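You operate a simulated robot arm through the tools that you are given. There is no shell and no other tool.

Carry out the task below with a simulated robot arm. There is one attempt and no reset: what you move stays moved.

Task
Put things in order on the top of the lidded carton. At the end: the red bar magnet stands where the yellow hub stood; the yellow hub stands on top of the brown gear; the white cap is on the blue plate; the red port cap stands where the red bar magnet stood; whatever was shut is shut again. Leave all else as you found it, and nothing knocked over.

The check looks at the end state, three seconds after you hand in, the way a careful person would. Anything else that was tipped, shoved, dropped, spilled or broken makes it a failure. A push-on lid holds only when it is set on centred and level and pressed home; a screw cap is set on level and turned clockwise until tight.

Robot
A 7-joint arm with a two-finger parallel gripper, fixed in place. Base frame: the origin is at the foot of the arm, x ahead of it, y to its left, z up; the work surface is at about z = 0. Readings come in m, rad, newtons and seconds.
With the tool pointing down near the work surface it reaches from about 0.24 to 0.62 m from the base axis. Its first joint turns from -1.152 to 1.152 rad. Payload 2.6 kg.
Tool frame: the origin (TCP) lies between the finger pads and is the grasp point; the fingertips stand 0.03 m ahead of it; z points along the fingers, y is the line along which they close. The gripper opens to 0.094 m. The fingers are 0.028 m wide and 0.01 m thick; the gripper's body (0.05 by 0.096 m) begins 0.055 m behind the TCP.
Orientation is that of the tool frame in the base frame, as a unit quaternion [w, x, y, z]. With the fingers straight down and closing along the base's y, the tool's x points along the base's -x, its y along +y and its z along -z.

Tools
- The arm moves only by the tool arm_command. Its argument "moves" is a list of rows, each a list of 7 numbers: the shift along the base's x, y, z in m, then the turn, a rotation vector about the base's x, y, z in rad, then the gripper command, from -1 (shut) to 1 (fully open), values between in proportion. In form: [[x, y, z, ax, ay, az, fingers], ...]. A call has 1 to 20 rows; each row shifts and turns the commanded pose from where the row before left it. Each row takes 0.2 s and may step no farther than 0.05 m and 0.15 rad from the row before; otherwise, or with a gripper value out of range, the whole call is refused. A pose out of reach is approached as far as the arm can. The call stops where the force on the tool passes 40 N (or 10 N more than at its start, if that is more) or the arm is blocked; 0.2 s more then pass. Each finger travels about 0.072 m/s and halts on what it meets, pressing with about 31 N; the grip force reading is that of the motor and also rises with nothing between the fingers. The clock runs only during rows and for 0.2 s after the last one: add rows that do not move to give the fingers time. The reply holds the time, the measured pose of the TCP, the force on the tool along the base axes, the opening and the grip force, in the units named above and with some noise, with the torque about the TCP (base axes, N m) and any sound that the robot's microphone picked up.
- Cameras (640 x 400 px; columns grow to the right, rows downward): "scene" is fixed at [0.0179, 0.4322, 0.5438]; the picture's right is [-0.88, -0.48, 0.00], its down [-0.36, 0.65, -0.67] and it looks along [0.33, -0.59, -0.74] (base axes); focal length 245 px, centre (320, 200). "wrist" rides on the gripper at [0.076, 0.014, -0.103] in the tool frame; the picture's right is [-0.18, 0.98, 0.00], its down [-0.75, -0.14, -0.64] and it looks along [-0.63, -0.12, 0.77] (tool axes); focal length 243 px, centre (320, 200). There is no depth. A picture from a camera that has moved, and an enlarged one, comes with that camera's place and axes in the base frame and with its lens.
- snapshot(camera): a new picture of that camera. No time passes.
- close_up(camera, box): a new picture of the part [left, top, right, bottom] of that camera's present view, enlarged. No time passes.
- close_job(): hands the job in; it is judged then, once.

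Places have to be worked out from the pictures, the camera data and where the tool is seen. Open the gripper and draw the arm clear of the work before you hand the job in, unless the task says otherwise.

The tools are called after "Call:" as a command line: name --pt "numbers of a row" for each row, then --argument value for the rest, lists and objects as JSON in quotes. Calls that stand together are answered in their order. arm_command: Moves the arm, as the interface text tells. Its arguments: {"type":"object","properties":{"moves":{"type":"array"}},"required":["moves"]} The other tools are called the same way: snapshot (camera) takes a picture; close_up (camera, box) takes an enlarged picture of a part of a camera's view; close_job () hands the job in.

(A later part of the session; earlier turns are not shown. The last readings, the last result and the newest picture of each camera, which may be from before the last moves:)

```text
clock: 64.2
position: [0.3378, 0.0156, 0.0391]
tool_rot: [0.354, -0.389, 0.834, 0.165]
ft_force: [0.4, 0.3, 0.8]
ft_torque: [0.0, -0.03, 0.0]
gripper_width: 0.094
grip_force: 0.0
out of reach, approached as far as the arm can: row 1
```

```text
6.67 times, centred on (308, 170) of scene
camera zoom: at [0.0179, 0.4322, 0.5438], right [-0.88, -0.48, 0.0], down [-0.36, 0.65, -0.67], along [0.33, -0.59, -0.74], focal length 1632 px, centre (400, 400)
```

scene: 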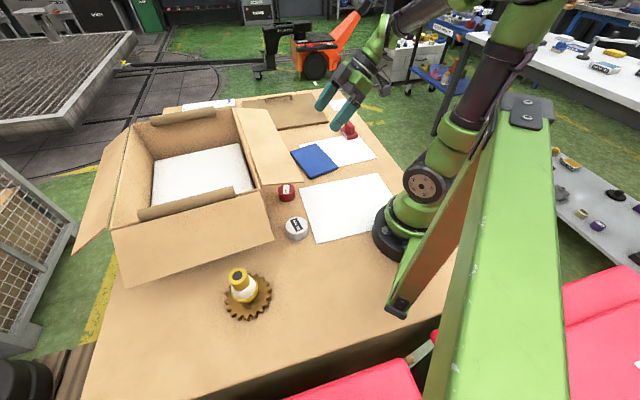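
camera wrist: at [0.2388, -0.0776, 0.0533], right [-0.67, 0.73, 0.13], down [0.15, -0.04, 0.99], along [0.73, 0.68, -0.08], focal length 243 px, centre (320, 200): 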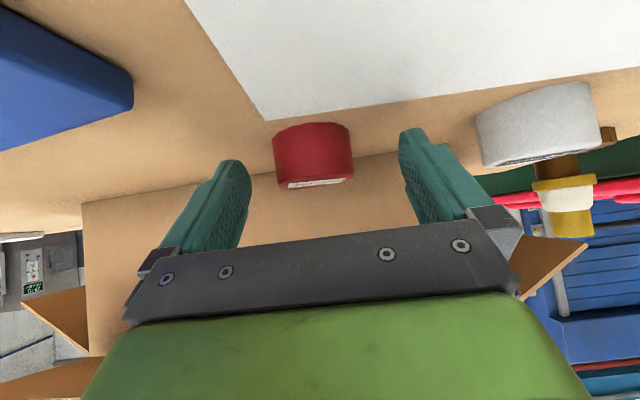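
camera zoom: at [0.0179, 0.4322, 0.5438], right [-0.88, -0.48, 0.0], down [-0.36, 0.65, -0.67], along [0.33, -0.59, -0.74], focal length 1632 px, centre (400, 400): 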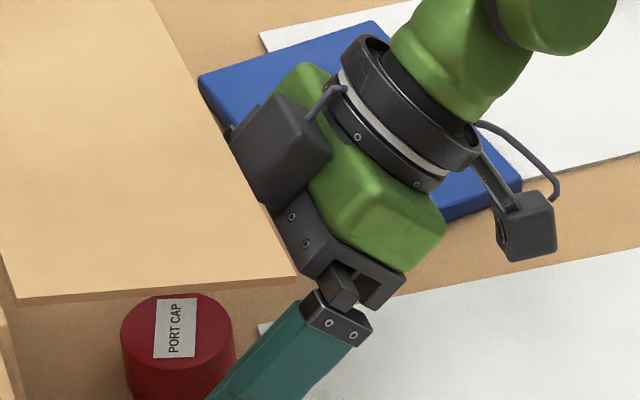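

The arm is at its low limit here (TCP z ≈ 0.038), but the fingertips are level with the cap's centre with about 10 mm of pad on it. The cap sits about 5 mm toward the -y finger, so I'll shift 4 mm that way and close gently.

Call:
arm_command --pt "0.0031 -0.0026 0 0 0 0 1" --pt "0 0 0 0 0 0 0.6" --pt "0 0 0 0 0 0 0.3" --pt "0 0 0 0 0 0 0.1" --pt "0 0 0 0 0 0 -0.2" --pt "0 0 0 0 0 0 -0.5" --pt "0 0 0 0 0 0 -1" --pt "0 0 0 0 0 0 -1"

Call:
close_up --camera "wrist" --box '[200, 80, 440, 230]'

Call:
close_up --camera "scene" --box '[250, 150, 346, 210]'

```text
clock: 66.0
position: [0.3402, 0.0141, 0.0384]
tool_rot: [0.354, -0.39, 0.834, 0.165]
ft_force: [-0.2, -0.1, 0.5]
ft_torque: [-0.02, -0.01, -0.01]
gripper_width: 0.0473
grip_force: 31.2
```

```text
2.67 times, centred on (320, 155) of wrist
camera zoom: at [0.2486, -0.0731, 0.054], right [-0.67, 0.73, 0.13], down [0.15, -0.04, 0.99], along [0.73, 0.68, -0.08], focal length 647 px, centre (320, 320)
```

zoom: 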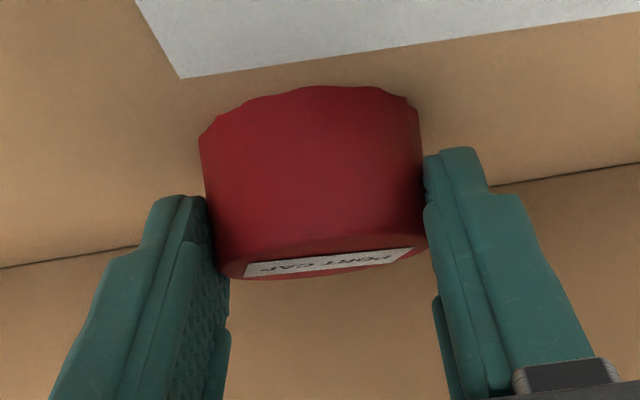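

```text
6.67 times, centred on (298, 180) of scene
camera zoom: at [0.0179, 0.4322, 0.5438], right [-0.88, -0.48, 0.0], down [-0.36, 0.65, -0.67], along [0.33, -0.59, -0.74], focal length 1632 px, centre (467, 333)
```

zoom: 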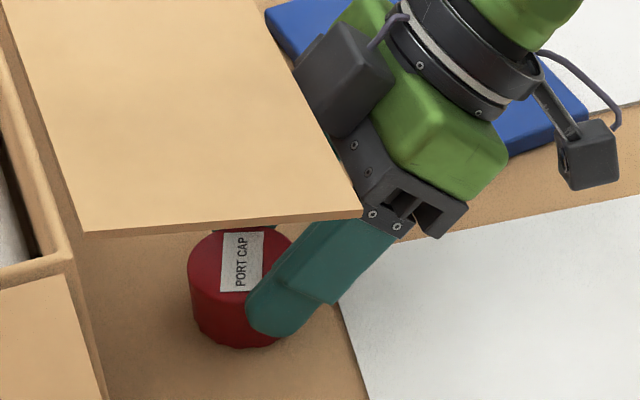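

The cap is held at 47.3 mm. Lifting a few millimetres straight up (the commanded z is about 4 mm below the actual one) and checking.

Call:
arm_command --pt "0 0 0.003 0 0 0 -1" --pt "0 0 0.003 0 0 0 -1" --pt "0 0 0.003 0 0 0 -1" --pt "0 0 0.002 0 0 0 -1"

Call:
close_up --camera "wrist" --box '[200, 80, 440, 230]'

Call:
close_up --camera "scene" --box '[250, 150, 346, 210]'

```text
clock: 67.0
position: [0.3418, 0.0128, 0.0492]
tool_rot: [0.355, -0.389, 0.834, 0.165]
ft_force: [0.8, -0.9, 0.0]
ft_torque: [-0.02, 0.05, 0.02]
gripper_width: 0.0474
grip_force: 31.0
```

```text
2.67 times, centred on (320, 155) of wrist
camera zoom: at [0.2495, -0.0737, 0.0647], right [-0.67, 0.73, 0.13], down [0.15, -0.04, 0.99], along [0.73, 0.68, -0.08], focal length 647 px, centre (320, 320)
```

zoom: 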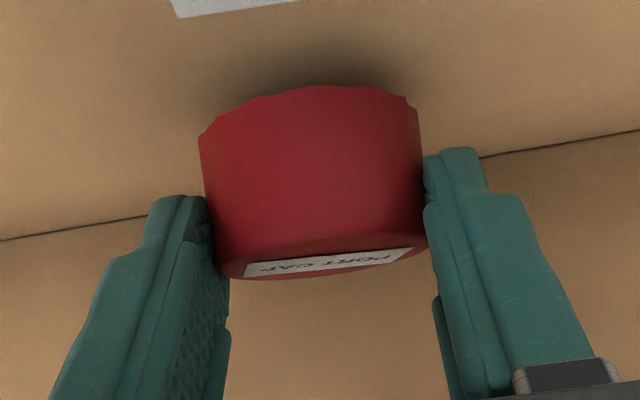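

```text
6.67 times, centred on (298, 180) of scene
camera zoom: at [0.0179, 0.4322, 0.5438], right [-0.88, -0.48, 0.0], down [-0.36, 0.65, -0.67], along [0.33, -0.59, -0.74], focal length 1632 px, centre (467, 333)
```

zoom: 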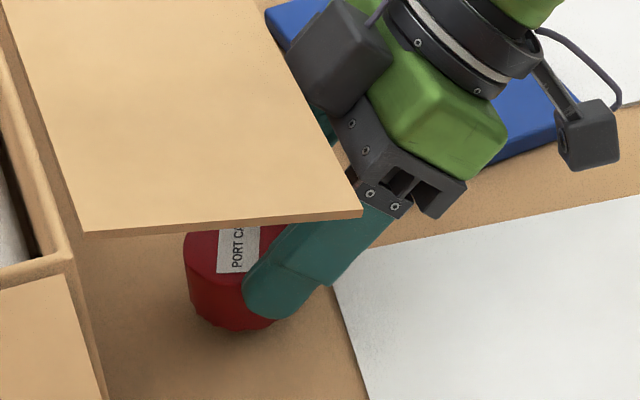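

The cap came up cleanly with the fingers. I'll pull it out from under the flap and over to a free spot at about (0.273, -0.018) for a regrasp with a vertical hand.

Call:
arm_command --pt "-0.0063 -0.0038 0 0 0 0 -1" --pt "-0.0118 -0.0071 0 0 0 0 -1" --pt "-0.0158 -0.0095 0 0 0 0 -1" --pt "-0.0158 -0.0095 0 0 0 0 -1" --pt "-0.0135 -0.0081 0 0 0 0 -1" --pt "-0.0095 -0.0057 0 0 0 0 -1" --pt "-0.0063 -0.0038 0 0 0 0 -1" --pt "0 0 0 0 0 0 -1"

Call:
snapshot --camera "wrist"

Call:
close_up --camera "scene" --box '[250, 130, 410, 230]'

```text
clock: 68.8
position: [0.2672, -0.0376, 0.0551]
tool_rot: [0.353, -0.389, 0.835, 0.166]
ft_force: [-0.2, 0.7, -0.8]
ft_torque: [-0.01, -0.01, -0.02]
gripper_width: 0.0476
grip_force: 31.0
out of reach, approached as far as the arm can: row 6
```

```text
taken
camera wrist: at [0.1758, -0.1245, 0.0708], right [-0.67, 0.73, 0.14], down [0.15, -0.04, 0.99], along [0.73, 0.68, -0.08], focal length 243 px, centre (320, 200)
```

wrist: 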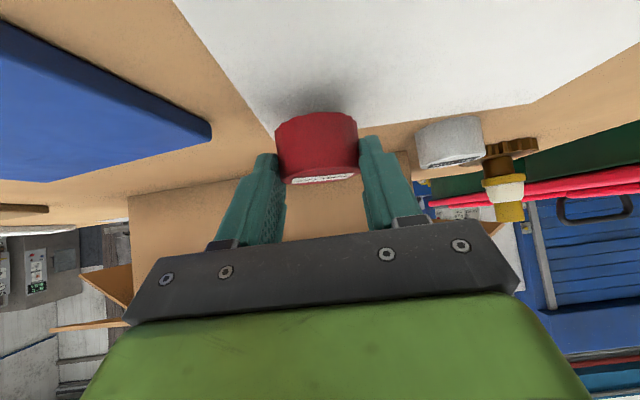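

```text
4.00 times, centred on (330, 180) of scene
camera zoom: at [0.0179, 0.4322, 0.5438], right [-0.88, -0.48, 0.0], down [-0.36, 0.65, -0.67], along [0.33, -0.59, -0.74], focal length 979 px, centre (280, 280)
```

zoom: 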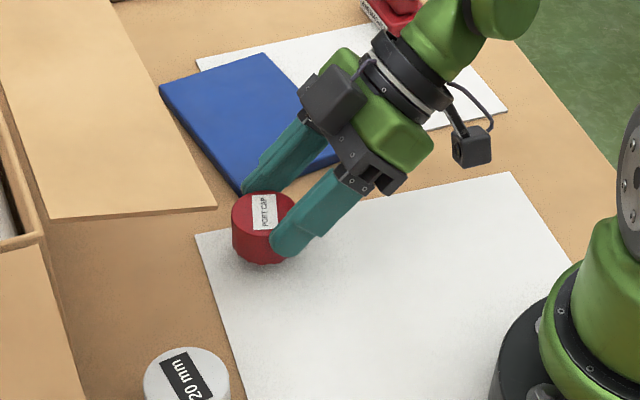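

At this spot the arm can't get low enough with the tilt: the cap bottom is still about 17 mm up. The blue plate is farther out and higher, so I'll set the cap down there temporarily, around (0.352, -0.128), and regrasp it vertically.

Call:
arm_command --pt "0.0076 -0.0108 0.0095 0 0 0 -1" --pt "0.0137 -0.0195 0.0095 0 0 0 -1" --pt "0.0167 -0.0238 0 0 0 0 -1" --pt "0.0167 -0.0238 0 0 0 0 -1" --pt "0.0122 -0.0173 0 0 0 0 -1" --pt "0.0091 -0.0131 0 0 0 0 -1" --pt "0 0 0 0 0 0 -1"

Call:
snapshot --camera "wrist"

Call:
close_up --camera "scene" --box '[250, 100, 410, 200]'

```text
clock: 70.4
position: [0.3384, -0.1438, 0.074]
tool_rot: [0.354, -0.39, 0.834, 0.165]
ft_force: [0.2, 0.6, -0.3]
ft_torque: [0.03, 0.03, -0.01]
gripper_width: 0.0472
grip_force: 30.8
```

```text
taken
camera wrist: at [0.2469, -0.2313, 0.0884], right [-0.67, 0.73, 0.13], down [0.15, -0.04, 0.99], along [0.73, 0.68, -0.08], focal length 243 px, centre (320, 200)
```

wrist: 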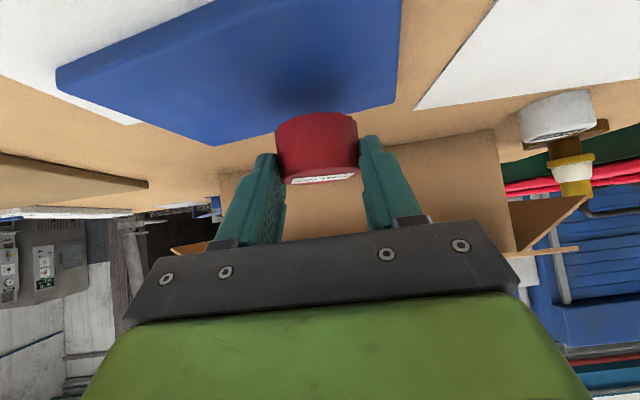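

```text
4.00 times, centred on (330, 150) of scene
camera zoom: at [0.0179, 0.4322, 0.5438], right [-0.88, -0.48, 0.0], down [-0.36, 0.65, -0.67], along [0.33, -0.59, -0.74], focal length 979 px, centre (280, 400)
```

zoom: 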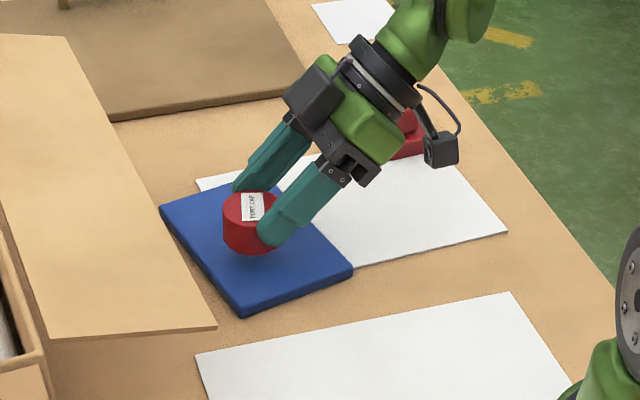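

The cap hangs above the plate with its shadow on it, bottom at about z = 0.034. Lowering smoothly toward the plate top.

Call:
arm_command --pt "0 0 -0.003 0 0 0 -1" --pt "0 0 -0.005 0 0 0 -1" --pt "0 0 -0.005 0 0 0 -1" --pt "0 0 -0.004 0 0 0 -1" --pt "0 0 -0.002 0 0 0 -1" --pt "0 0 -0.001 0 0 0 -1"

Call:
close_up --camera "scene" --box '[286, 135, 350, 175]'

Call:
close_up --camera "wrist" --box '[240, 80, 400, 200]'

```text
clock: 71.8
position: [0.3402, -0.1438, 0.0517]
tool_rot: [0.355, -0.388, 0.834, 0.164]
ft_force: [-1.8, -1.0, 4.0]
ft_torque: [0.0, 0.05, 0.04]
gripper_width: 0.0472
grip_force: 30.9
```

```text
10.00 times, centred on (318, 155) of scene
camera zoom: at [0.0179, 0.4322, 0.5438], right [-0.88, -0.48, 0.0], down [-0.36, 0.65, -0.67], along [0.33, -0.59, -0.74], focal length 2447 px, centre (340, 650)
```

zoom: 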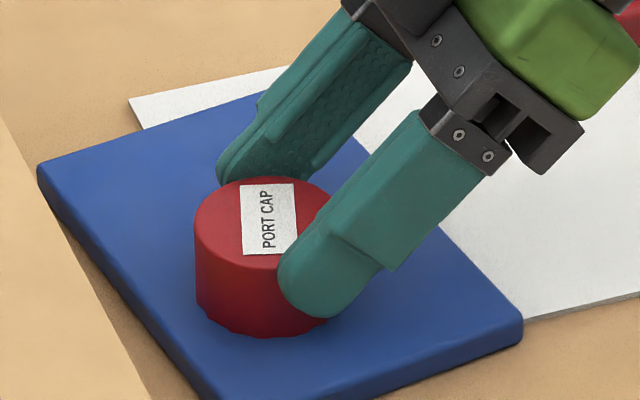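

```text
3.33 times, centred on (320, 140) of wrist
camera zoom: at [0.2484, -0.231, 0.0669], right [-0.67, 0.73, 0.13], down [0.15, -0.04, 0.99], along [0.73, 0.68, -0.08], focal length 809 px, centre (320, 400)
```

zoom: 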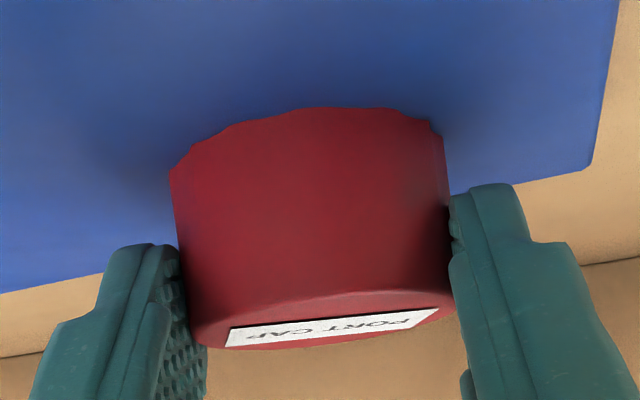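

Contact on the plate at 4 N. Opening the fingers and backing out along the tool axis.

Call:
arm_command --pt "0 0 0 0 0 0 0.05" --pt "0 0 0 0 0 0 0.25" --pt "0 0 0 0 0 0 0.6" --pt "0 0 0 0 0 0 0.8" --pt "-0.0046 -0.0055 0.007 0 0 0 0.8" --pt "-0.0092 -0.011 0.0139 0 0 0 0.8" --pt "-0.0139 -0.0165 0.0209 0 0 0 0.9" --pt "-0.0139 -0.0165 0.0209 0 0 0 1" --pt "-0.0139 -0.0165 0.0209 0 0 0 1" --pt "0 0 0.03 0 0 0 1" --pt "0 0 0.03 0 0 0 1" --pt "0 0 0 0 0 0 1"

Call:
close_up --camera "scene" --box '[270, 120, 366, 180]'

Call:
snapshot --camera "wrist"

```text
clock: 74.4
position: [0.2845, -0.2098, 0.197]
tool_rot: [0.354, -0.389, 0.834, 0.164]
ft_force: [-0.3, 0.2, -0.3]
ft_torque: [-0.01, -0.03, -0.02]
gripper_width: 0.0941
grip_force: 0.0
```

```text
6.67 times, centred on (318, 150) of scene
camera zoom: at [0.0179, 0.4322, 0.5438], right [-0.88, -0.48, 0.0], down [-0.36, 0.65, -0.67], along [0.33, -0.59, -0.74], focal length 1632 px, centre (333, 533)
```

zoom: 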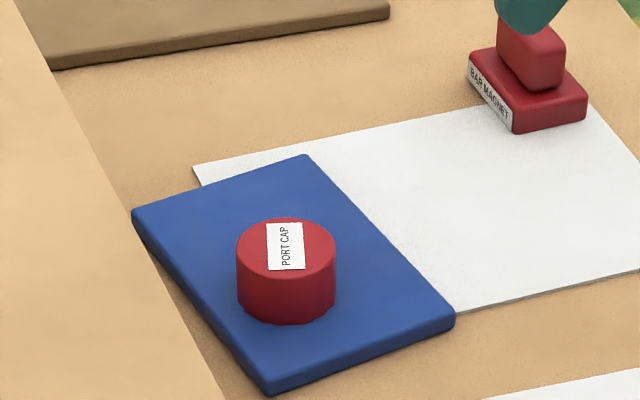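

```text
taken
camera wrist: at [0.193, -0.2974, 0.2126], right [-0.67, 0.73, 0.13], down [0.15, -0.04, 0.99], along [0.73, 0.68, -0.08], focal length 243 px, centre (320, 200)
```

wrist: 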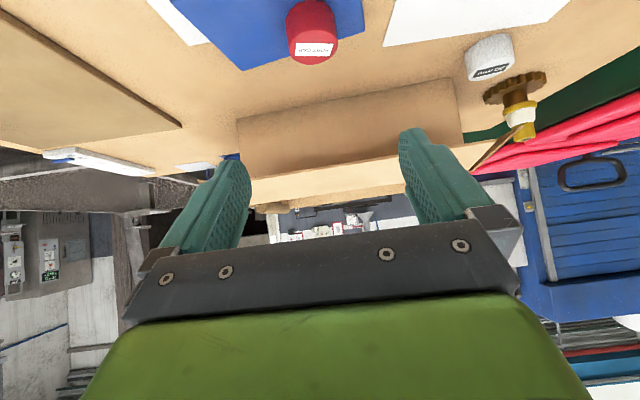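

The port cap stands on the plate, and the plate's corners are unchanged. I'll un-tilt the hand and turn it back to the default yaw while moving above the cap.

Call:
arm_command --pt "0 0 0.01 -0.1025 0.086 0 1" --pt "0.005 0.01 0.005 -0.1025 0.086 0 1" --pt "0.008 0.012 0 -0.1025 0.086 0 1" --pt "0.008 0.012 0 -0.1025 0.086 0 1" --pt "0.008 0.012 0 -0.1025 0.086 0 1" --pt "0.008 0.012 0 -0.1025 0.086 0 1" --pt "0.008 0.012 0 0 0 -0.1455 1" --pt "0 0 0 0 0 -0.1455 1" --pt "0 0 0 0 0 -0.1455 1" --pt "0 0 0 0 0 -0.1455 1" --pt "0 0 0 0 0 -0.1455 1" --pt "0 0 0 0 0 -0.1455 1" --pt "0 0 0 0 0 0 1"

Call:
snapshot --camera "wrist"

Call:
close_up --camera "wrist" --box '[250, 20, 410, 140]'

```text
clock: 77.2
position: [0.3316, -0.141, 0.21]
tool_rot: [-0.001, 0.001, 1.0, 0.0]
ft_force: [0.3, 0.6, -1.1]
ft_torque: [-0.05, -0.01, 0.01]
gripper_width: 0.0941
grip_force: 0.1
```

```text
taken
camera wrist: at [0.2551, -0.1248, 0.3123], right [0.19, 0.98, 0.0], down [0.75, -0.14, 0.64], along [0.63, -0.12, -0.77], focal length 243 px, centre (320, 200)
```

wrist: 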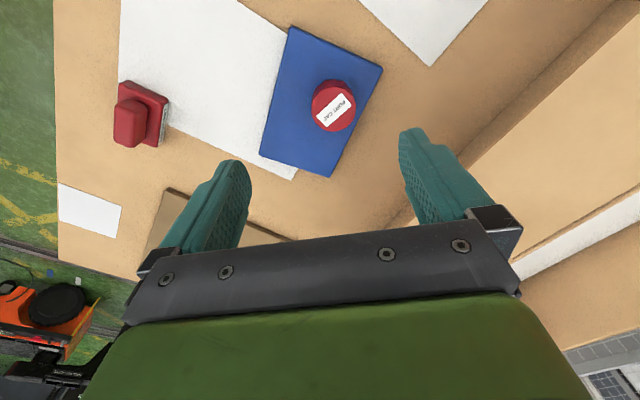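

```text
3.33 times, centred on (330, 80) of wrist
camera zoom: at [0.2551, -0.1248, 0.3123], right [0.19, 0.98, 0.0], down [0.75, -0.14, 0.64], along [0.63, -0.12, -0.77], focal length 809 px, centre (287, 600)
```

zoom: 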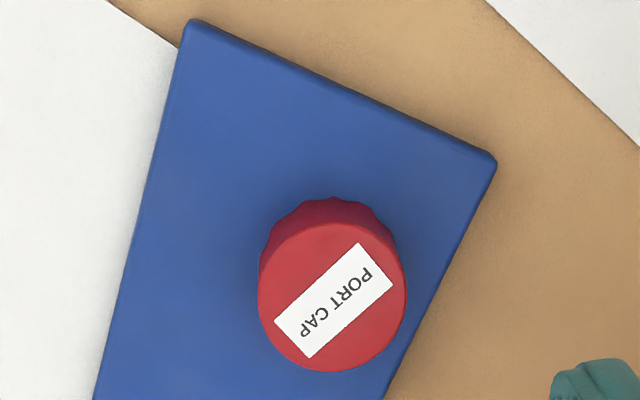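

The cap centre is at (0.351, -0.127), diameter about 50 mm, on a plate top at z ≈ 0.013. Centring over it and lowering so the fingertips stop about 5 mm above the plate, then closing.

Call:
arm_command --pt "0.02 0.013 0 0 0 0 1" --pt "0 0 -0.04 0 0 0 1" --pt "0 0 -0.045 0 0 0 1" --pt "0 0 -0.04 0 0 0 1" --pt "0 0 -0.025 0 0 0 1" --pt "0 0 -0.008 0 0 0 1" --pt "0 0 0 0 0 0 1"

Call:
snapshot --camera "wrist"

Call:
close_up --camera "scene" --box '[270, 120, 366, 180]'

```text
clock: 78.8
position: [0.3503, -0.1274, 0.051]
tool_rot: [0.0, 0.0, 1.0, 0.0]
ft_force: [-0.1, -1.0, 0.1]
ft_torque: [-0.01, -0.02, 0.0]
gripper_width: 0.094
grip_force: 0.0
```

```text
taken
camera wrist: at [0.2741, -0.112, 0.1529], right [0.18, 0.98, 0.0], down [0.75, -0.14, 0.64], along [0.63, -0.12, -0.77], focal length 243 px, centre (320, 200)
```

wrist: 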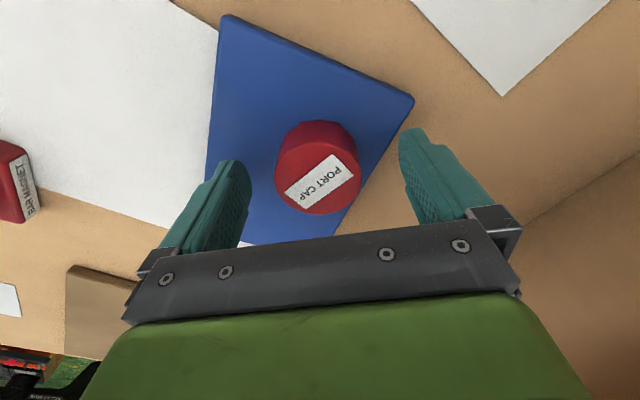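

```text
6.67 times, centred on (318, 150) of scene
camera zoom: at [0.0179, 0.4322, 0.5438], right [-0.88, -0.48, 0.0], down [-0.36, 0.65, -0.67], along [0.33, -0.59, -0.74], focal length 1632 px, centre (333, 533)
```

zoom: 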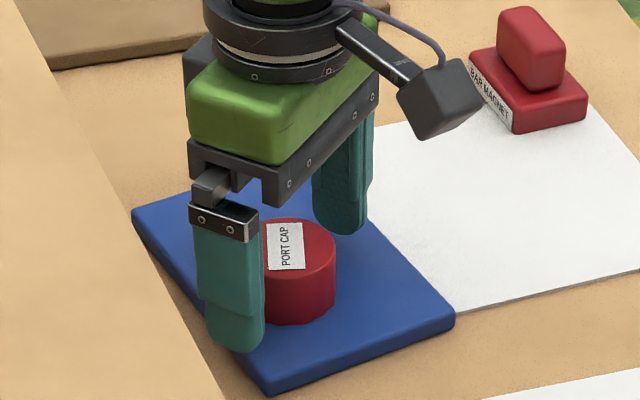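

Well centred. Lowering 2 mm more and closing on the cap.

Call:
arm_command --pt "0.002 -0.001 -0.002 0 0 0 1" --pt "0 0 0 0 0 0 0.5" --pt "0 0 0 0 0 0 0.2" --pt "0 0 0 0 0 0 0" --pt "0 0 0 0 0 0 -0.5" --pt "0 0 0 0 0 0 -1" --pt "0 0 0 0 0 0 -1"

Call:
close_up --camera "wrist" --box '[220, 90, 420, 215]'

```text
clock: 80.4
position: [0.3513, -0.1285, 0.0508]
tool_rot: [0.0, 0.0, 1.0, 0.0]
ft_force: [0.2, 0.1, 0.3]
ft_torque: [0.04, -0.01, 0.02]
gripper_width: 0.0482
grip_force: 30.6
```

```text
3.20 times, centred on (320, 152) of wrist
camera zoom: at [0.2761, -0.1134, 0.1517], right [0.18, 0.98, 0.0], down [0.75, -0.14, 0.64], along [0.63, -0.12, -0.77], focal length 776 px, centre (320, 352)
```

zoom: 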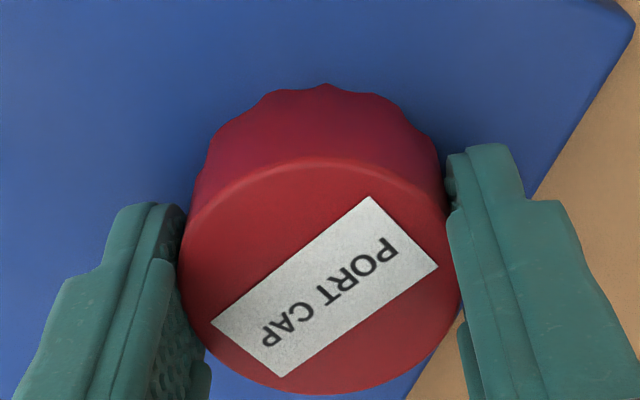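

Held at 48.2 mm. Slow ramped 40 mm lift and check for slip.

Call:
arm_command --pt "0 0 0.002 0 0 0 -1" --pt "0 0 0.004 0 0 0 -1" --pt "0 0 0.006 0 0 0 -1" --pt "0 0 0.008 0 0 0 -1" --pt "0 0 0.008 0 0 0 -1" --pt "0 0 0.006 0 0 0 -1" --pt "0 0 0.004 0 0 0 -1" --pt "0 0 0.002 0 0 0 -1"

Call:
close_up --camera "wrist" --box '[220, 90, 420, 215]'

Call:
close_up --camera "scene" --box '[270, 110, 366, 170]'

```text
clock: 82.2
position: [0.3524, -0.128, 0.0898]
tool_rot: [-0.001, 0.001, 1.0, 0.0]
ft_force: [0.0, 0.3, 0.5]
ft_torque: [-0.02, 0.0, -0.02]
gripper_width: 0.0482
grip_force: 30.7
```

```text
3.20 times, centred on (320, 152) of wrist
camera zoom: at [0.2761, -0.1129, 0.192], right [0.18, 0.98, 0.0], down [0.75, -0.14, 0.64], along [0.63, -0.12, -0.77], focal length 776 px, centre (320, 352)
```

zoom: 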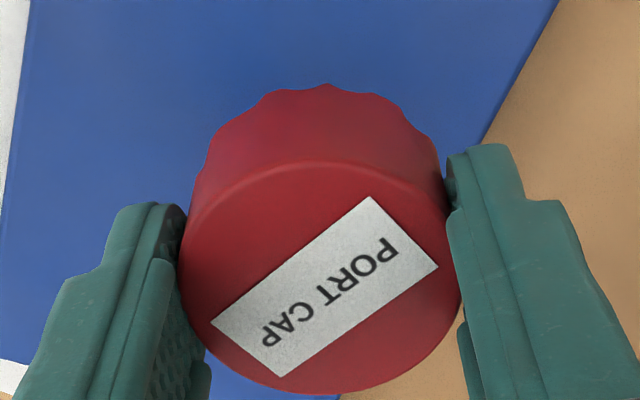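

```text
6.67 times, centred on (318, 140) of scene
camera zoom: at [0.0179, 0.4322, 0.5438], right [-0.88, -0.48, 0.0], down [-0.36, 0.65, -0.67], along [0.33, -0.59, -0.74], focal length 1632 px, centre (333, 600)
```

zoom: 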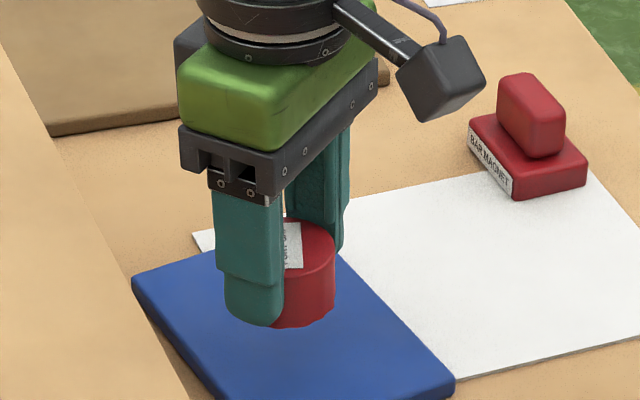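

No slip. Carrying the cap to the magnet's old place, (0.197, -0.236).

Call:
arm_command --pt "-0.0077 -0.0055 0 0 0 0 -1" --pt "-0.0139 -0.0098 0 0 0 0 -1" --pt "-0.02 -0.0142 0 0 0 0 -1" --pt "-0.0216 -0.0153 0 0 0 0 -1" --pt "-0.0216 -0.0153 0 0 0 0 -1" --pt "-0.02 -0.0142 0 0 0 0 -1" --pt "-0.0169 -0.012 0 0 0 0 -1" --pt "-0.0139 -0.0098 0 0 0 0 -1" --pt "-0.0108 -0.0076 0 0 0 0 -1" --pt "-0.0077 -0.0055 0 0 0 0 -1" --pt "0 0 0 0 0 0 -1"

Call:
snapshot --camera "wrist"

Call:
close_up --camera "scene" --box '[310, 110, 420, 180]'

```text
clock: 84.6
position: [0.1981, -0.2365, 0.0914]
tool_rot: [0.0, 0.001, 1.0, 0.0]
ft_force: [-0.6, 0.0, -0.4]
ft_torque: [0.04, 0.01, 0.01]
gripper_width: 0.0483
grip_force: 31.0
```

```text
taken
camera wrist: at [0.1227, -0.2217, 0.1923], right [0.18, 0.98, 0.0], down [0.75, -0.14, 0.64], along [0.63, -0.12, -0.77], focal length 243 px, centre (320, 200)
```

wrist: 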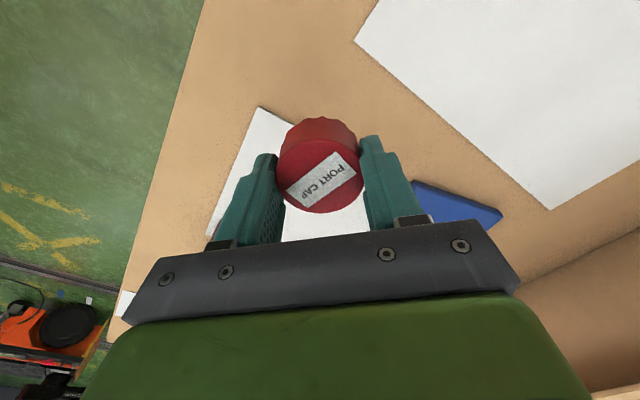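

```text
5.71 times, centred on (365, 145) of scene
camera zoom: at [0.0179, 0.4322, 0.5438], right [-0.88, -0.48, 0.0], down [-0.36, 0.65, -0.67], along [0.33, -0.59, -0.74], focal length 1398 px, centre (63, 514)
```

zoom: 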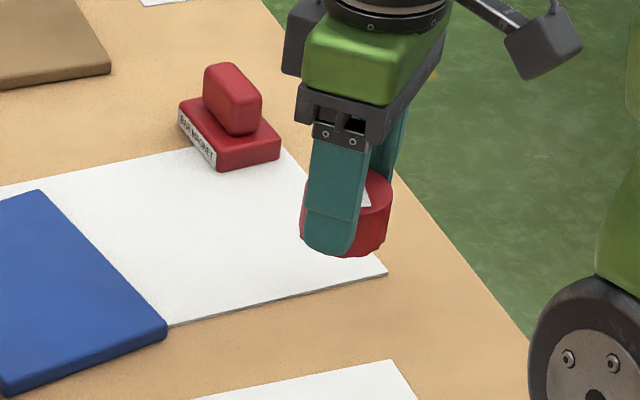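

Positioned. Lowering smoothly, then feeling for contact.

Call:
arm_command --pt "-0.0005 0.0005 -0.004 0 0 0 -1" --pt "0 0 -0.008 0 0 0 -1" --pt "0 0 -0.011 0 0 0 -1" --pt "0 0 -0.011 0 0 0 -1" --pt "0 0 -0.008 0 0 0 -1" --pt "0 0 -0.004 0 0 0 -1" --pt "0 0 -0.003 0 0 0 -1" --pt "0 0 -0.001 0 0 0 -1"

```text
clock: 86.4
position: [0.1988, -0.2376, 0.0406]
tool_rot: [0.0, 0.0, 1.0, 0.0]
ft_force: [-0.1, -0.4, -0.6]
ft_torque: [0.02, -0.01, -0.02]
gripper_width: 0.0482
grip_force: 31.1
```

No contact yet (z ≈ 0.041). Stepping down 1 mm at a time.

Call:
arm_command --pt "0 0 -0.001 0 0 0 -1" --pt "0 0 -0.001 0 0 0 -1" --pt "0 0 0 0 0 0 -1"

```text
clock: 87.2
position: [0.1994, -0.2361, 0.0381]
tool_rot: [-0.001, 0.0, 1.0, 0.0]
ft_force: [0.6, -0.3, -0.1]
ft_torque: [0.01, -0.02, 0.0]
gripper_width: 0.0483
grip_force: 31.2
```

Call:
arm_command --pt "0 0 -0.001 0 0 0 -1" --pt "0 0 0 0 0 0 -1"

Call:
close_up --camera "scene" --box '[335, 130, 399, 170]'

```text
clock: 87.8
position: [0.1984, -0.2369, 0.0375]
tool_rot: [0.0, 0.0, 1.0, 0.0]
ft_force: [0.2, -0.4, -0.2]
ft_torque: [0.02, 0.05, 0.03]
gripper_width: 0.0482
grip_force: 31.3
```

```text
10.00 times, centred on (367, 150) of scene
camera zoom: at [0.0179, 0.4322, 0.5438], right [-0.88, -0.48, 0.0], down [-0.36, 0.65, -0.67], along [0.33, -0.59, -0.74], focal length 2447 px, centre (-150, 700)
```

zoom: 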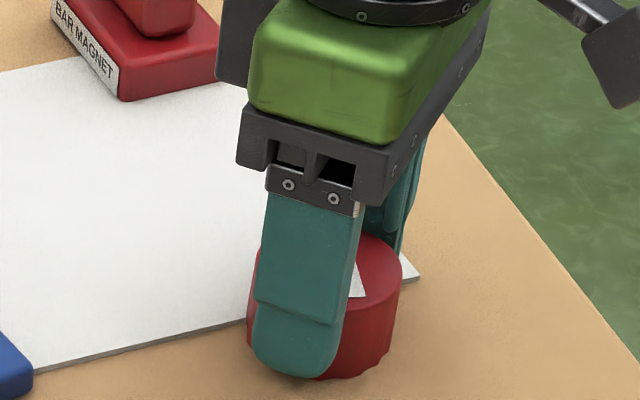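

Very close to the surface now; one more millimetre.

Call:
arm_command --pt "0 0 -0.001 0 0 0 -1" --pt "0 0 0 0 0 0 -1"

```text
clock: 88.4
position: [0.1975, -0.2371, 0.0364]
tool_rot: [0.001, 0.0, 1.0, 0.0]
ft_force: [-1.7, 9.3, 26.5]
ft_torque: [0.26, 0.01, 0.04]
gripper_width: 0.0484
grip_force: 30.9
```

Firm contact at 26 N. Easing up 0.7 mm and releasing gently, then rising.

Call:
arm_command --pt "0 0 0.0007 0 0 0 -1" --pt "0 0 0 0 0 0 0.06" --pt "0 0 0 0 0 0 0.2" --pt "0 0 0 0 0 0 0.5" --pt "0 0 0 0 0 0 0.8" --pt "0 0 0.006 0 0 0 0.8" --pt "0 0 0.02 0 0 0 0.8" --pt "0 0 0.04 0 0 0 1" --pt "0 0 0.045 0 0 0 1" --pt "0 0 0.045 0 0 0 1" --pt "0 0 0 0 0 0 1"

Call:
close_up --camera "scene" --box '[320, 110, 400, 170]'

Call:
snapshot --camera "wrist"

```text
clock: 90.8
position: [0.1997, -0.2339, 0.1939]
tool_rot: [0.0, 0.0, 1.0, -0.001]
ft_force: [0.4, 0.9, 0.2]
ft_torque: [0.0, -0.05, -0.01]
gripper_width: 0.0941
grip_force: 0.0
```

```text
6.67 times, centred on (360, 140) of scene
camera zoom: at [0.0179, 0.4322, 0.5438], right [-0.88, -0.48, 0.0], down [-0.36, 0.65, -0.67], along [0.33, -0.59, -0.74], focal length 1632 px, centre (53, 600)
```

zoom: 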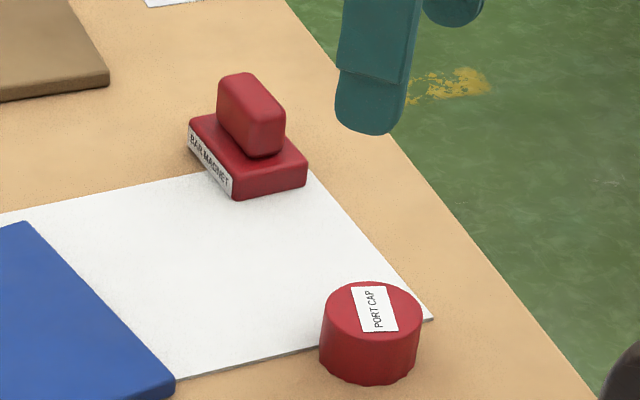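

```text
taken
camera wrist: at [0.1249, -0.217, 0.2954], right [0.18, 0.98, 0.0], down [0.75, -0.14, 0.64], along [0.63, -0.12, -0.77], focal length 243 px, centre (320, 200)
```

wrist: 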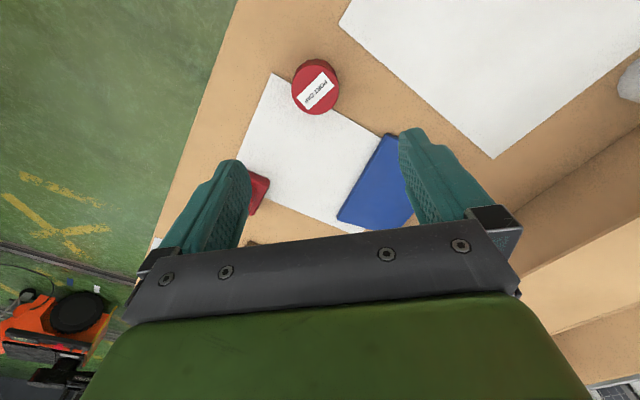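

The port cap stands where the magnet was. Last item is the white cap: it's 35 mm from the end of one flap, so I plan a 25° tilt leaning away from that flap end, with the tool at -40° yaw. First I'll move above it for a closer look.

Call:
arm_command --pt "0.0133 0.039 0.011 0 0 0 1" --pt "0.0133 0.039 0.011 0 0 0 1" --pt "0.0133 0.039 0.011 0 0 0 1" --pt "0.0133 0.039 0.011 0 0 0 1" --pt "0.0133 0.039 0.011 0 0 0 1" --pt "0.0133 0.039 0.011 0 0 0 1" --pt "-0.006 0.026 0 0 0 -0.1396 1" --pt "-0.006 0.026 0 0 0 -0.1396 1" --pt "-0.006 0.026 0 0 0 -0.1396 1" --pt "-0.006 0.026 0 0 0 -0.1396 1" --pt "-0.006 0.026 0 0 0 -0.1396 1" --pt "0 0 0 0 0 0 1"

Call:
snapshot --camera "wrist"

Call:
close_up --camera "wrist" --box '[240, 20, 440, 170]'

Call:
snapshot --camera "scene"

```text
clock: 93.4
position: [0.2467, 0.1279, 0.2589]
tool_rot: [0.0, 0.342, 0.94, 0.0]
ft_force: [-0.4, -0.6, -0.4]
ft_torque: [0.01, 0.01, -0.02]
gripper_width: 0.0938
grip_force: 0.1
```

```text
taken
camera wrist: at [0.1979, 0.1888, 0.3607], right [0.77, 0.63, 0.0], down [0.49, -0.59, 0.64], along [0.41, -0.5, -0.77], focal length 243 px, centre (320, 200)
```

wrist: 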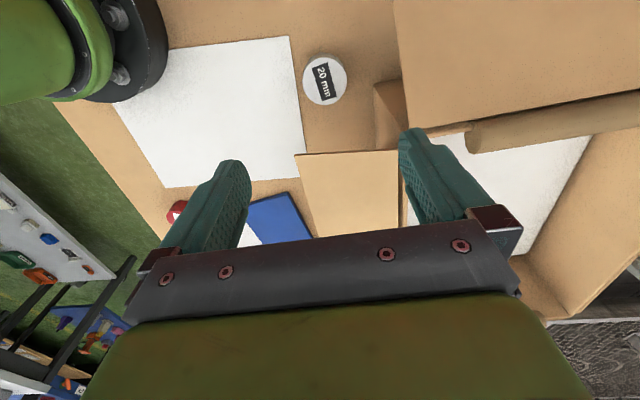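

```text
2.67 times, centred on (340, 95) of wrist
camera zoom: at [0.1979, 0.1888, 0.3607], right [0.77, 0.63, 0.0], down [0.49, -0.59, 0.64], along [0.41, -0.5, -0.77], focal length 647 px, centre (267, 480)
```

zoom: 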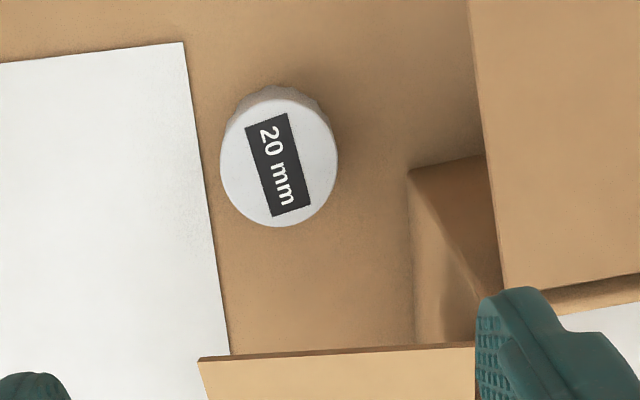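

```text
taken
```

scene: 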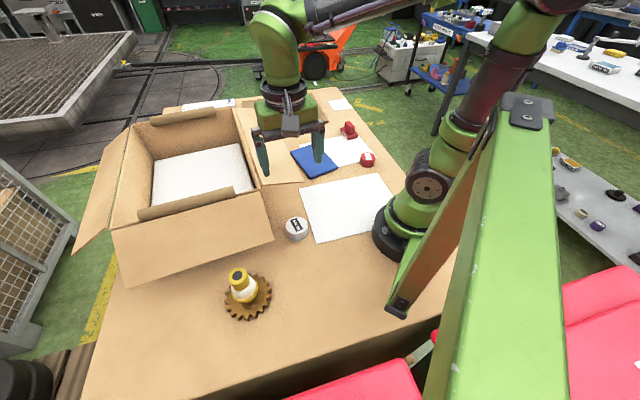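

The white cap's centre is (0.254, 0.129), diameter about 56 mm, and the flap corner reads (0.257, 0.077) again. I'll tilt 25° away from the flap end here, up high, shifting slightly back, then verify the pose.

Call:
arm_command --pt "-0.0034 0.0048 0 -0.0935 -0.1114 0 1" --pt "-0.0034 0.0048 0 -0.0935 -0.1114 0 1" --pt "-0.0034 0.0048 0 -0.0935 -0.1114 0 1" --pt "0 0 0 0 0 0 1" --pt "0 0 -0.03 0 0 0 1" --pt "0 0 0 0 0 0 1"

Call:
snapshot --camera "wrist"

Call:
snapshot --camera "scene"

```text
clock: 94.8
position: [0.2358, 0.1409, 0.2287]
tool_rot: [0.204, 0.335, 0.917, -0.074]
ft_force: [0.8, -0.5, 0.5]
ft_torque: [0.0, 0.0, 0.01]
gripper_width: 0.094
grip_force: 0.2
```

```text
taken
camera wrist: at [0.1598, 0.2263, 0.2878], right [0.76, 0.65, 0.08], down [0.22, -0.37, 0.9], along [0.61, -0.67, -0.43], focal length 243 px, centre (320, 200)
```

wrist: 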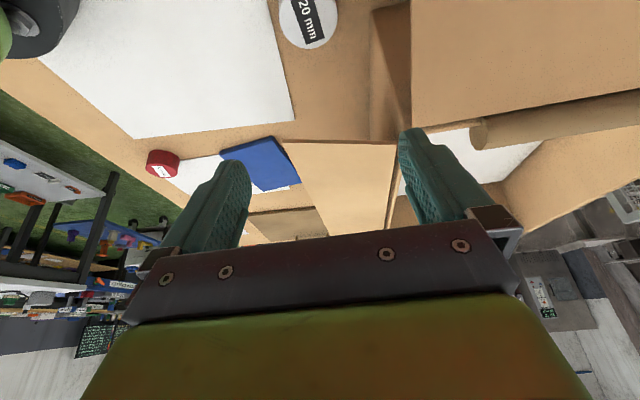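

```text
taken
```

scene: 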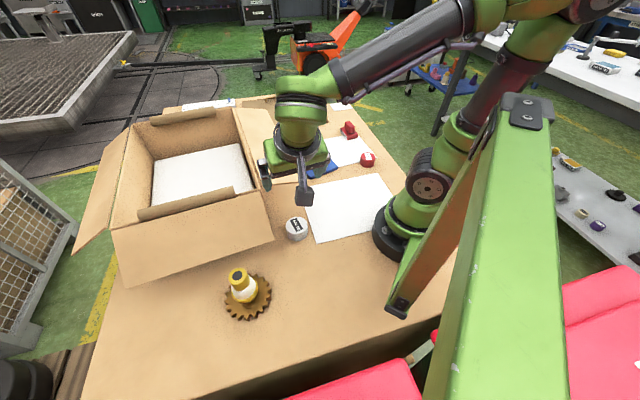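

The tilted pose is as intended. Descending vertically to about z = 0.065, still 11 mm back from the final position.

Call:
arm_command --pt "0.0012 0.0015 -0.03 0 0 0 1" --pt "0 0 -0.04 0 0 0 1" --pt "0 0 -0.04 0 0 0 1" --pt "0 0 -0.035 0 0 0 1" --pt "0 0 -0.018 0 0 0 1" --pt "0 0 0 0 0 0 1"

Call:
snapshot --camera "wrist"

Call:
close_up --camera "scene" --box '[240, 160, 352, 245]'

```text
clock: 96.2
position: [0.2373, 0.1429, 0.0672]
tool_rot: [0.204, 0.335, 0.917, -0.075]
ft_force: [0.3, 0.0, -0.2]
ft_torque: [-0.01, -0.03, 0.01]
gripper_width: 0.0943
grip_force: 0.1
```

```text
taken
camera wrist: at [0.1606, 0.2274, 0.127], right [0.76, 0.65, 0.08], down [0.23, -0.37, 0.9], along [0.61, -0.67, -0.43], focal length 243 px, centre (320, 200)
```

wrist: 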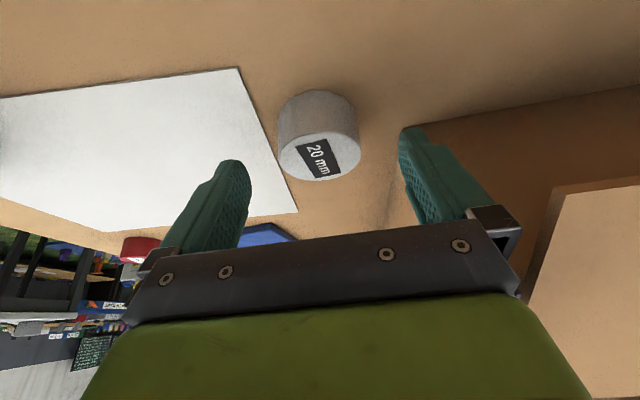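

```text
4.71 times, centred on (296, 202) of scene
camera zoom: at [0.0179, 0.4322, 0.5438], right [-0.88, -0.48, 0.0], down [-0.36, 0.65, -0.67], along [0.33, -0.59, -0.74], focal length 1152 px, centre (433, 188)
```

zoom: 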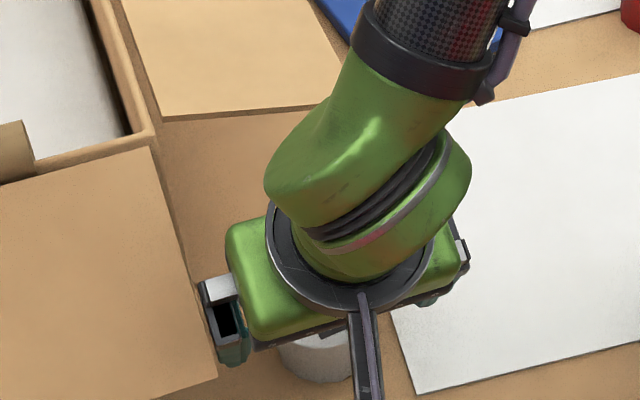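

The cap is centred between the fingers. I'll narrow the opening to 75 mm for more room next to the front flap, then move in the last 11 mm and down to z ≈ 0.037.

Call:
arm_command --pt "0 0 0 0 0 0 0.6" --pt "0.003 -0.0022 -0.01 0 0 0 0.6" --pt "0.003 -0.0022 -0.01 0 0 0 0.6" --pt "0.0028 -0.0021 -0.008 0 0 0 0.6" --pt "0 0 0 0 0 0 0.6"

Call:
close_up --camera "wrist" --box '[200, 70, 440, 220]'

Call:
close_up --camera "scene" --box '[240, 160, 352, 245]'

```text
clock: 97.4
position: [0.2464, 0.1366, 0.0378]
tool_rot: [0.203, 0.335, 0.917, -0.075]
ft_force: [0.5, -0.2, -0.1]
ft_torque: [-0.03, -0.02, 0.0]
gripper_width: 0.0752
grip_force: 0.0
```

```text
2.67 times, centred on (320, 145) of wrist
camera zoom: at [0.1701, 0.2208, 0.0979], right [0.76, 0.65, 0.08], down [0.23, -0.37, 0.9], along [0.61, -0.67, -0.43], focal length 647 px, centre (320, 347)
```

zoom: 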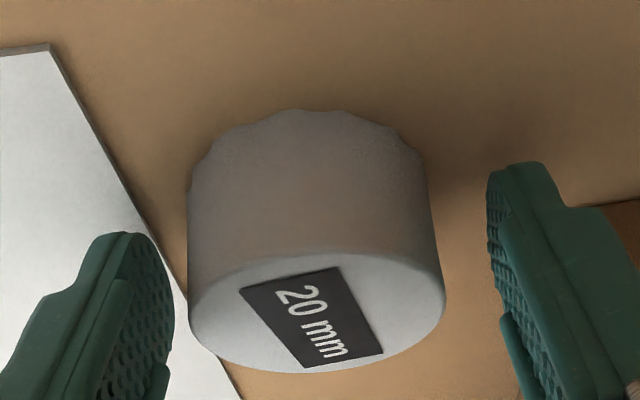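

```text
4.71 times, centred on (296, 202) of scene
camera zoom: at [0.0179, 0.4322, 0.5438], right [-0.88, -0.48, 0.0], down [-0.36, 0.65, -0.67], along [0.33, -0.59, -0.74], focal length 1152 px, centre (433, 188)
```

zoom: 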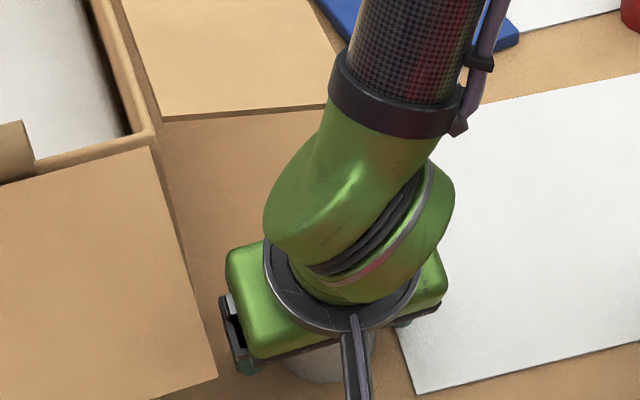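

The cap sits between the pads, clear of both flaps. Closing.

Call:
arm_command --pt "0 0 0 0 0 0 0.35" --pt "0 0 0 0 0 0 0.15" --pt "0 0 0 0 0 0 -0.3" --pt "0 0 0 0 0 0 -1" --pt "0 0 0 0 0 0 -1" --pt "0 0 0 0 0 0 -1"

Call:
close_up --camera "wrist" --box '[200, 70, 440, 220]'

```text
clock: 98.8
position: [0.2462, 0.1362, 0.0373]
tool_rot: [0.204, 0.334, 0.918, -0.074]
ft_force: [0.5, -0.1, 0.0]
ft_torque: [-0.01, -0.02, -0.02]
gripper_width: 0.0538
grip_force: 31.1
```

```text
2.67 times, centred on (320, 145) of wrist
camera zoom: at [0.1701, 0.2208, 0.0981], right [0.76, 0.65, 0.08], down [0.22, -0.37, 0.9], along [0.61, -0.67, -0.43], focal length 647 px, centre (320, 347)
```

zoom: 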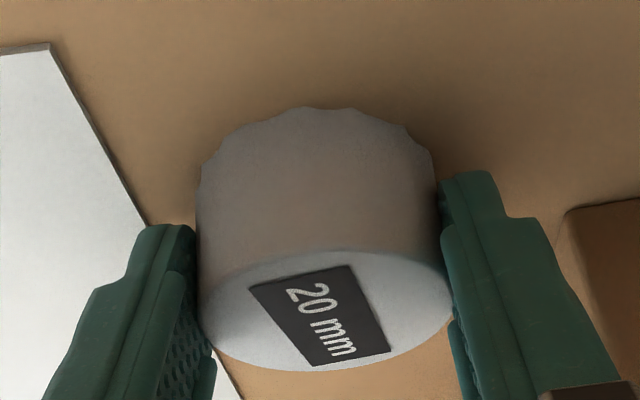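

Held at 53.8 mm. Slow ramped lift, drifting 10 mm back away from the flap end, and check for slip.

Call:
arm_command --pt "0 0 0.002 0 0 0 -1" --pt "0 0 0.003 0 0 0 -1" --pt "-0.0015 0.0013 0.004 0 0 0 -1" --pt "-0.0023 0.0019 0.006 0 0 0 -1" --pt "-0.0023 0.0019 0.006 0 0 0 -1" --pt "-0.0015 0.0013 0.004 0 0 0 -1" --pt "0 0 0.003 0 0 0 -1" --pt "0 0 0.002 0 0 0 -1"

Call:
close_up --camera "wrist" --box '[200, 70, 440, 220]'

Call:
close_up --camera "scene" --box '[240, 160, 352, 245]'

```text
clock: 100.6
position: [0.2399, 0.1426, 0.0677]
tool_rot: [0.204, 0.333, 0.918, -0.073]
ft_force: [0.5, 0.2, 0.7]
ft_torque: [-0.01, 0.03, 0.01]
gripper_width: 0.0538
grip_force: 31.0
```

```text
2.67 times, centred on (320, 145) of wrist
camera zoom: at [0.1627, 0.2267, 0.1283], right [0.76, 0.65, 0.08], down [0.22, -0.37, 0.9], along [0.61, -0.67, -0.43], focal length 647 px, centre (320, 347)
```

zoom: 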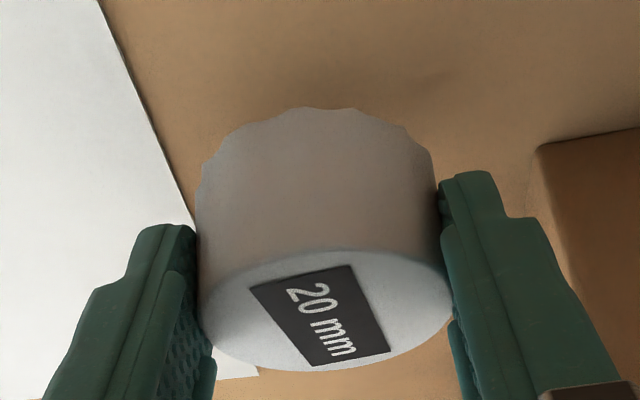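

```text
4.71 times, centred on (296, 202) of scene
camera zoom: at [0.0179, 0.4322, 0.5438], right [-0.88, -0.48, 0.0], down [-0.36, 0.65, -0.67], along [0.33, -0.59, -0.74], focal length 1152 px, centre (433, 188)
```

zoom: 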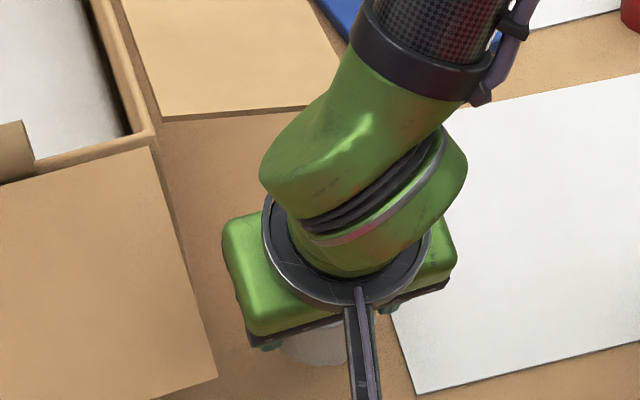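

No slip. Lifting on to TCP z ≈ 0.21 so the cap clears the flap by more than 30 mm.

Call:
arm_command --pt "0 0 0.004 0 0 0 -1" --pt "0 0 0.008 0 0 0 -1" --pt "0 0 0.012 0 0 0 -1" --pt "0 0 0.016 0 0 0 -1" --pt "0 0 0.02 0 0 0 -1" --pt "0 0 0.02 0 0 0 -1" --pt "0 0 0.02 0 0 0 -1" --pt "0 0 0.016 0 0 0 -1" --pt "0 0 0.012 0 0 0 -1" --pt "0 0 0.008 0 0 0 -1" --pt "0 0 0.006 0 0 0 -1" --pt "0 0 0.003 0 0 0 -1"

Call:
snapshot --camera "wrist"

Call:
snapshot --camera "scene"

```text
clock: 103.2
position: [0.2399, 0.1448, 0.2132]
tool_rot: [0.203, 0.334, 0.917, -0.074]
ft_force: [0.0, 0.1, -0.1]
ft_torque: [0.03, 0.01, 0.0]
gripper_width: 0.0536
grip_force: 31.0
```

```text
taken
camera wrist: at [0.163, 0.2285, 0.2739], right [0.76, 0.65, 0.08], down [0.23, -0.37, 0.9], along [0.61, -0.67, -0.43], focal length 243 px, centre (320, 200)
```

wrist: 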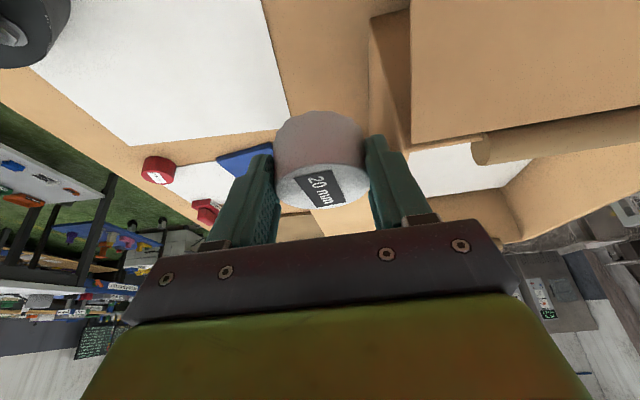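

```text
taken
```

scene: 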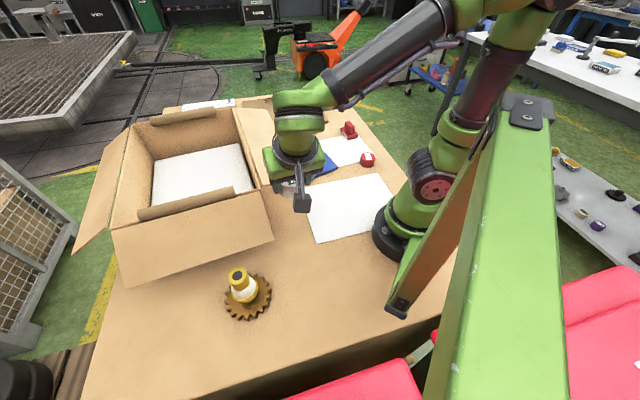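

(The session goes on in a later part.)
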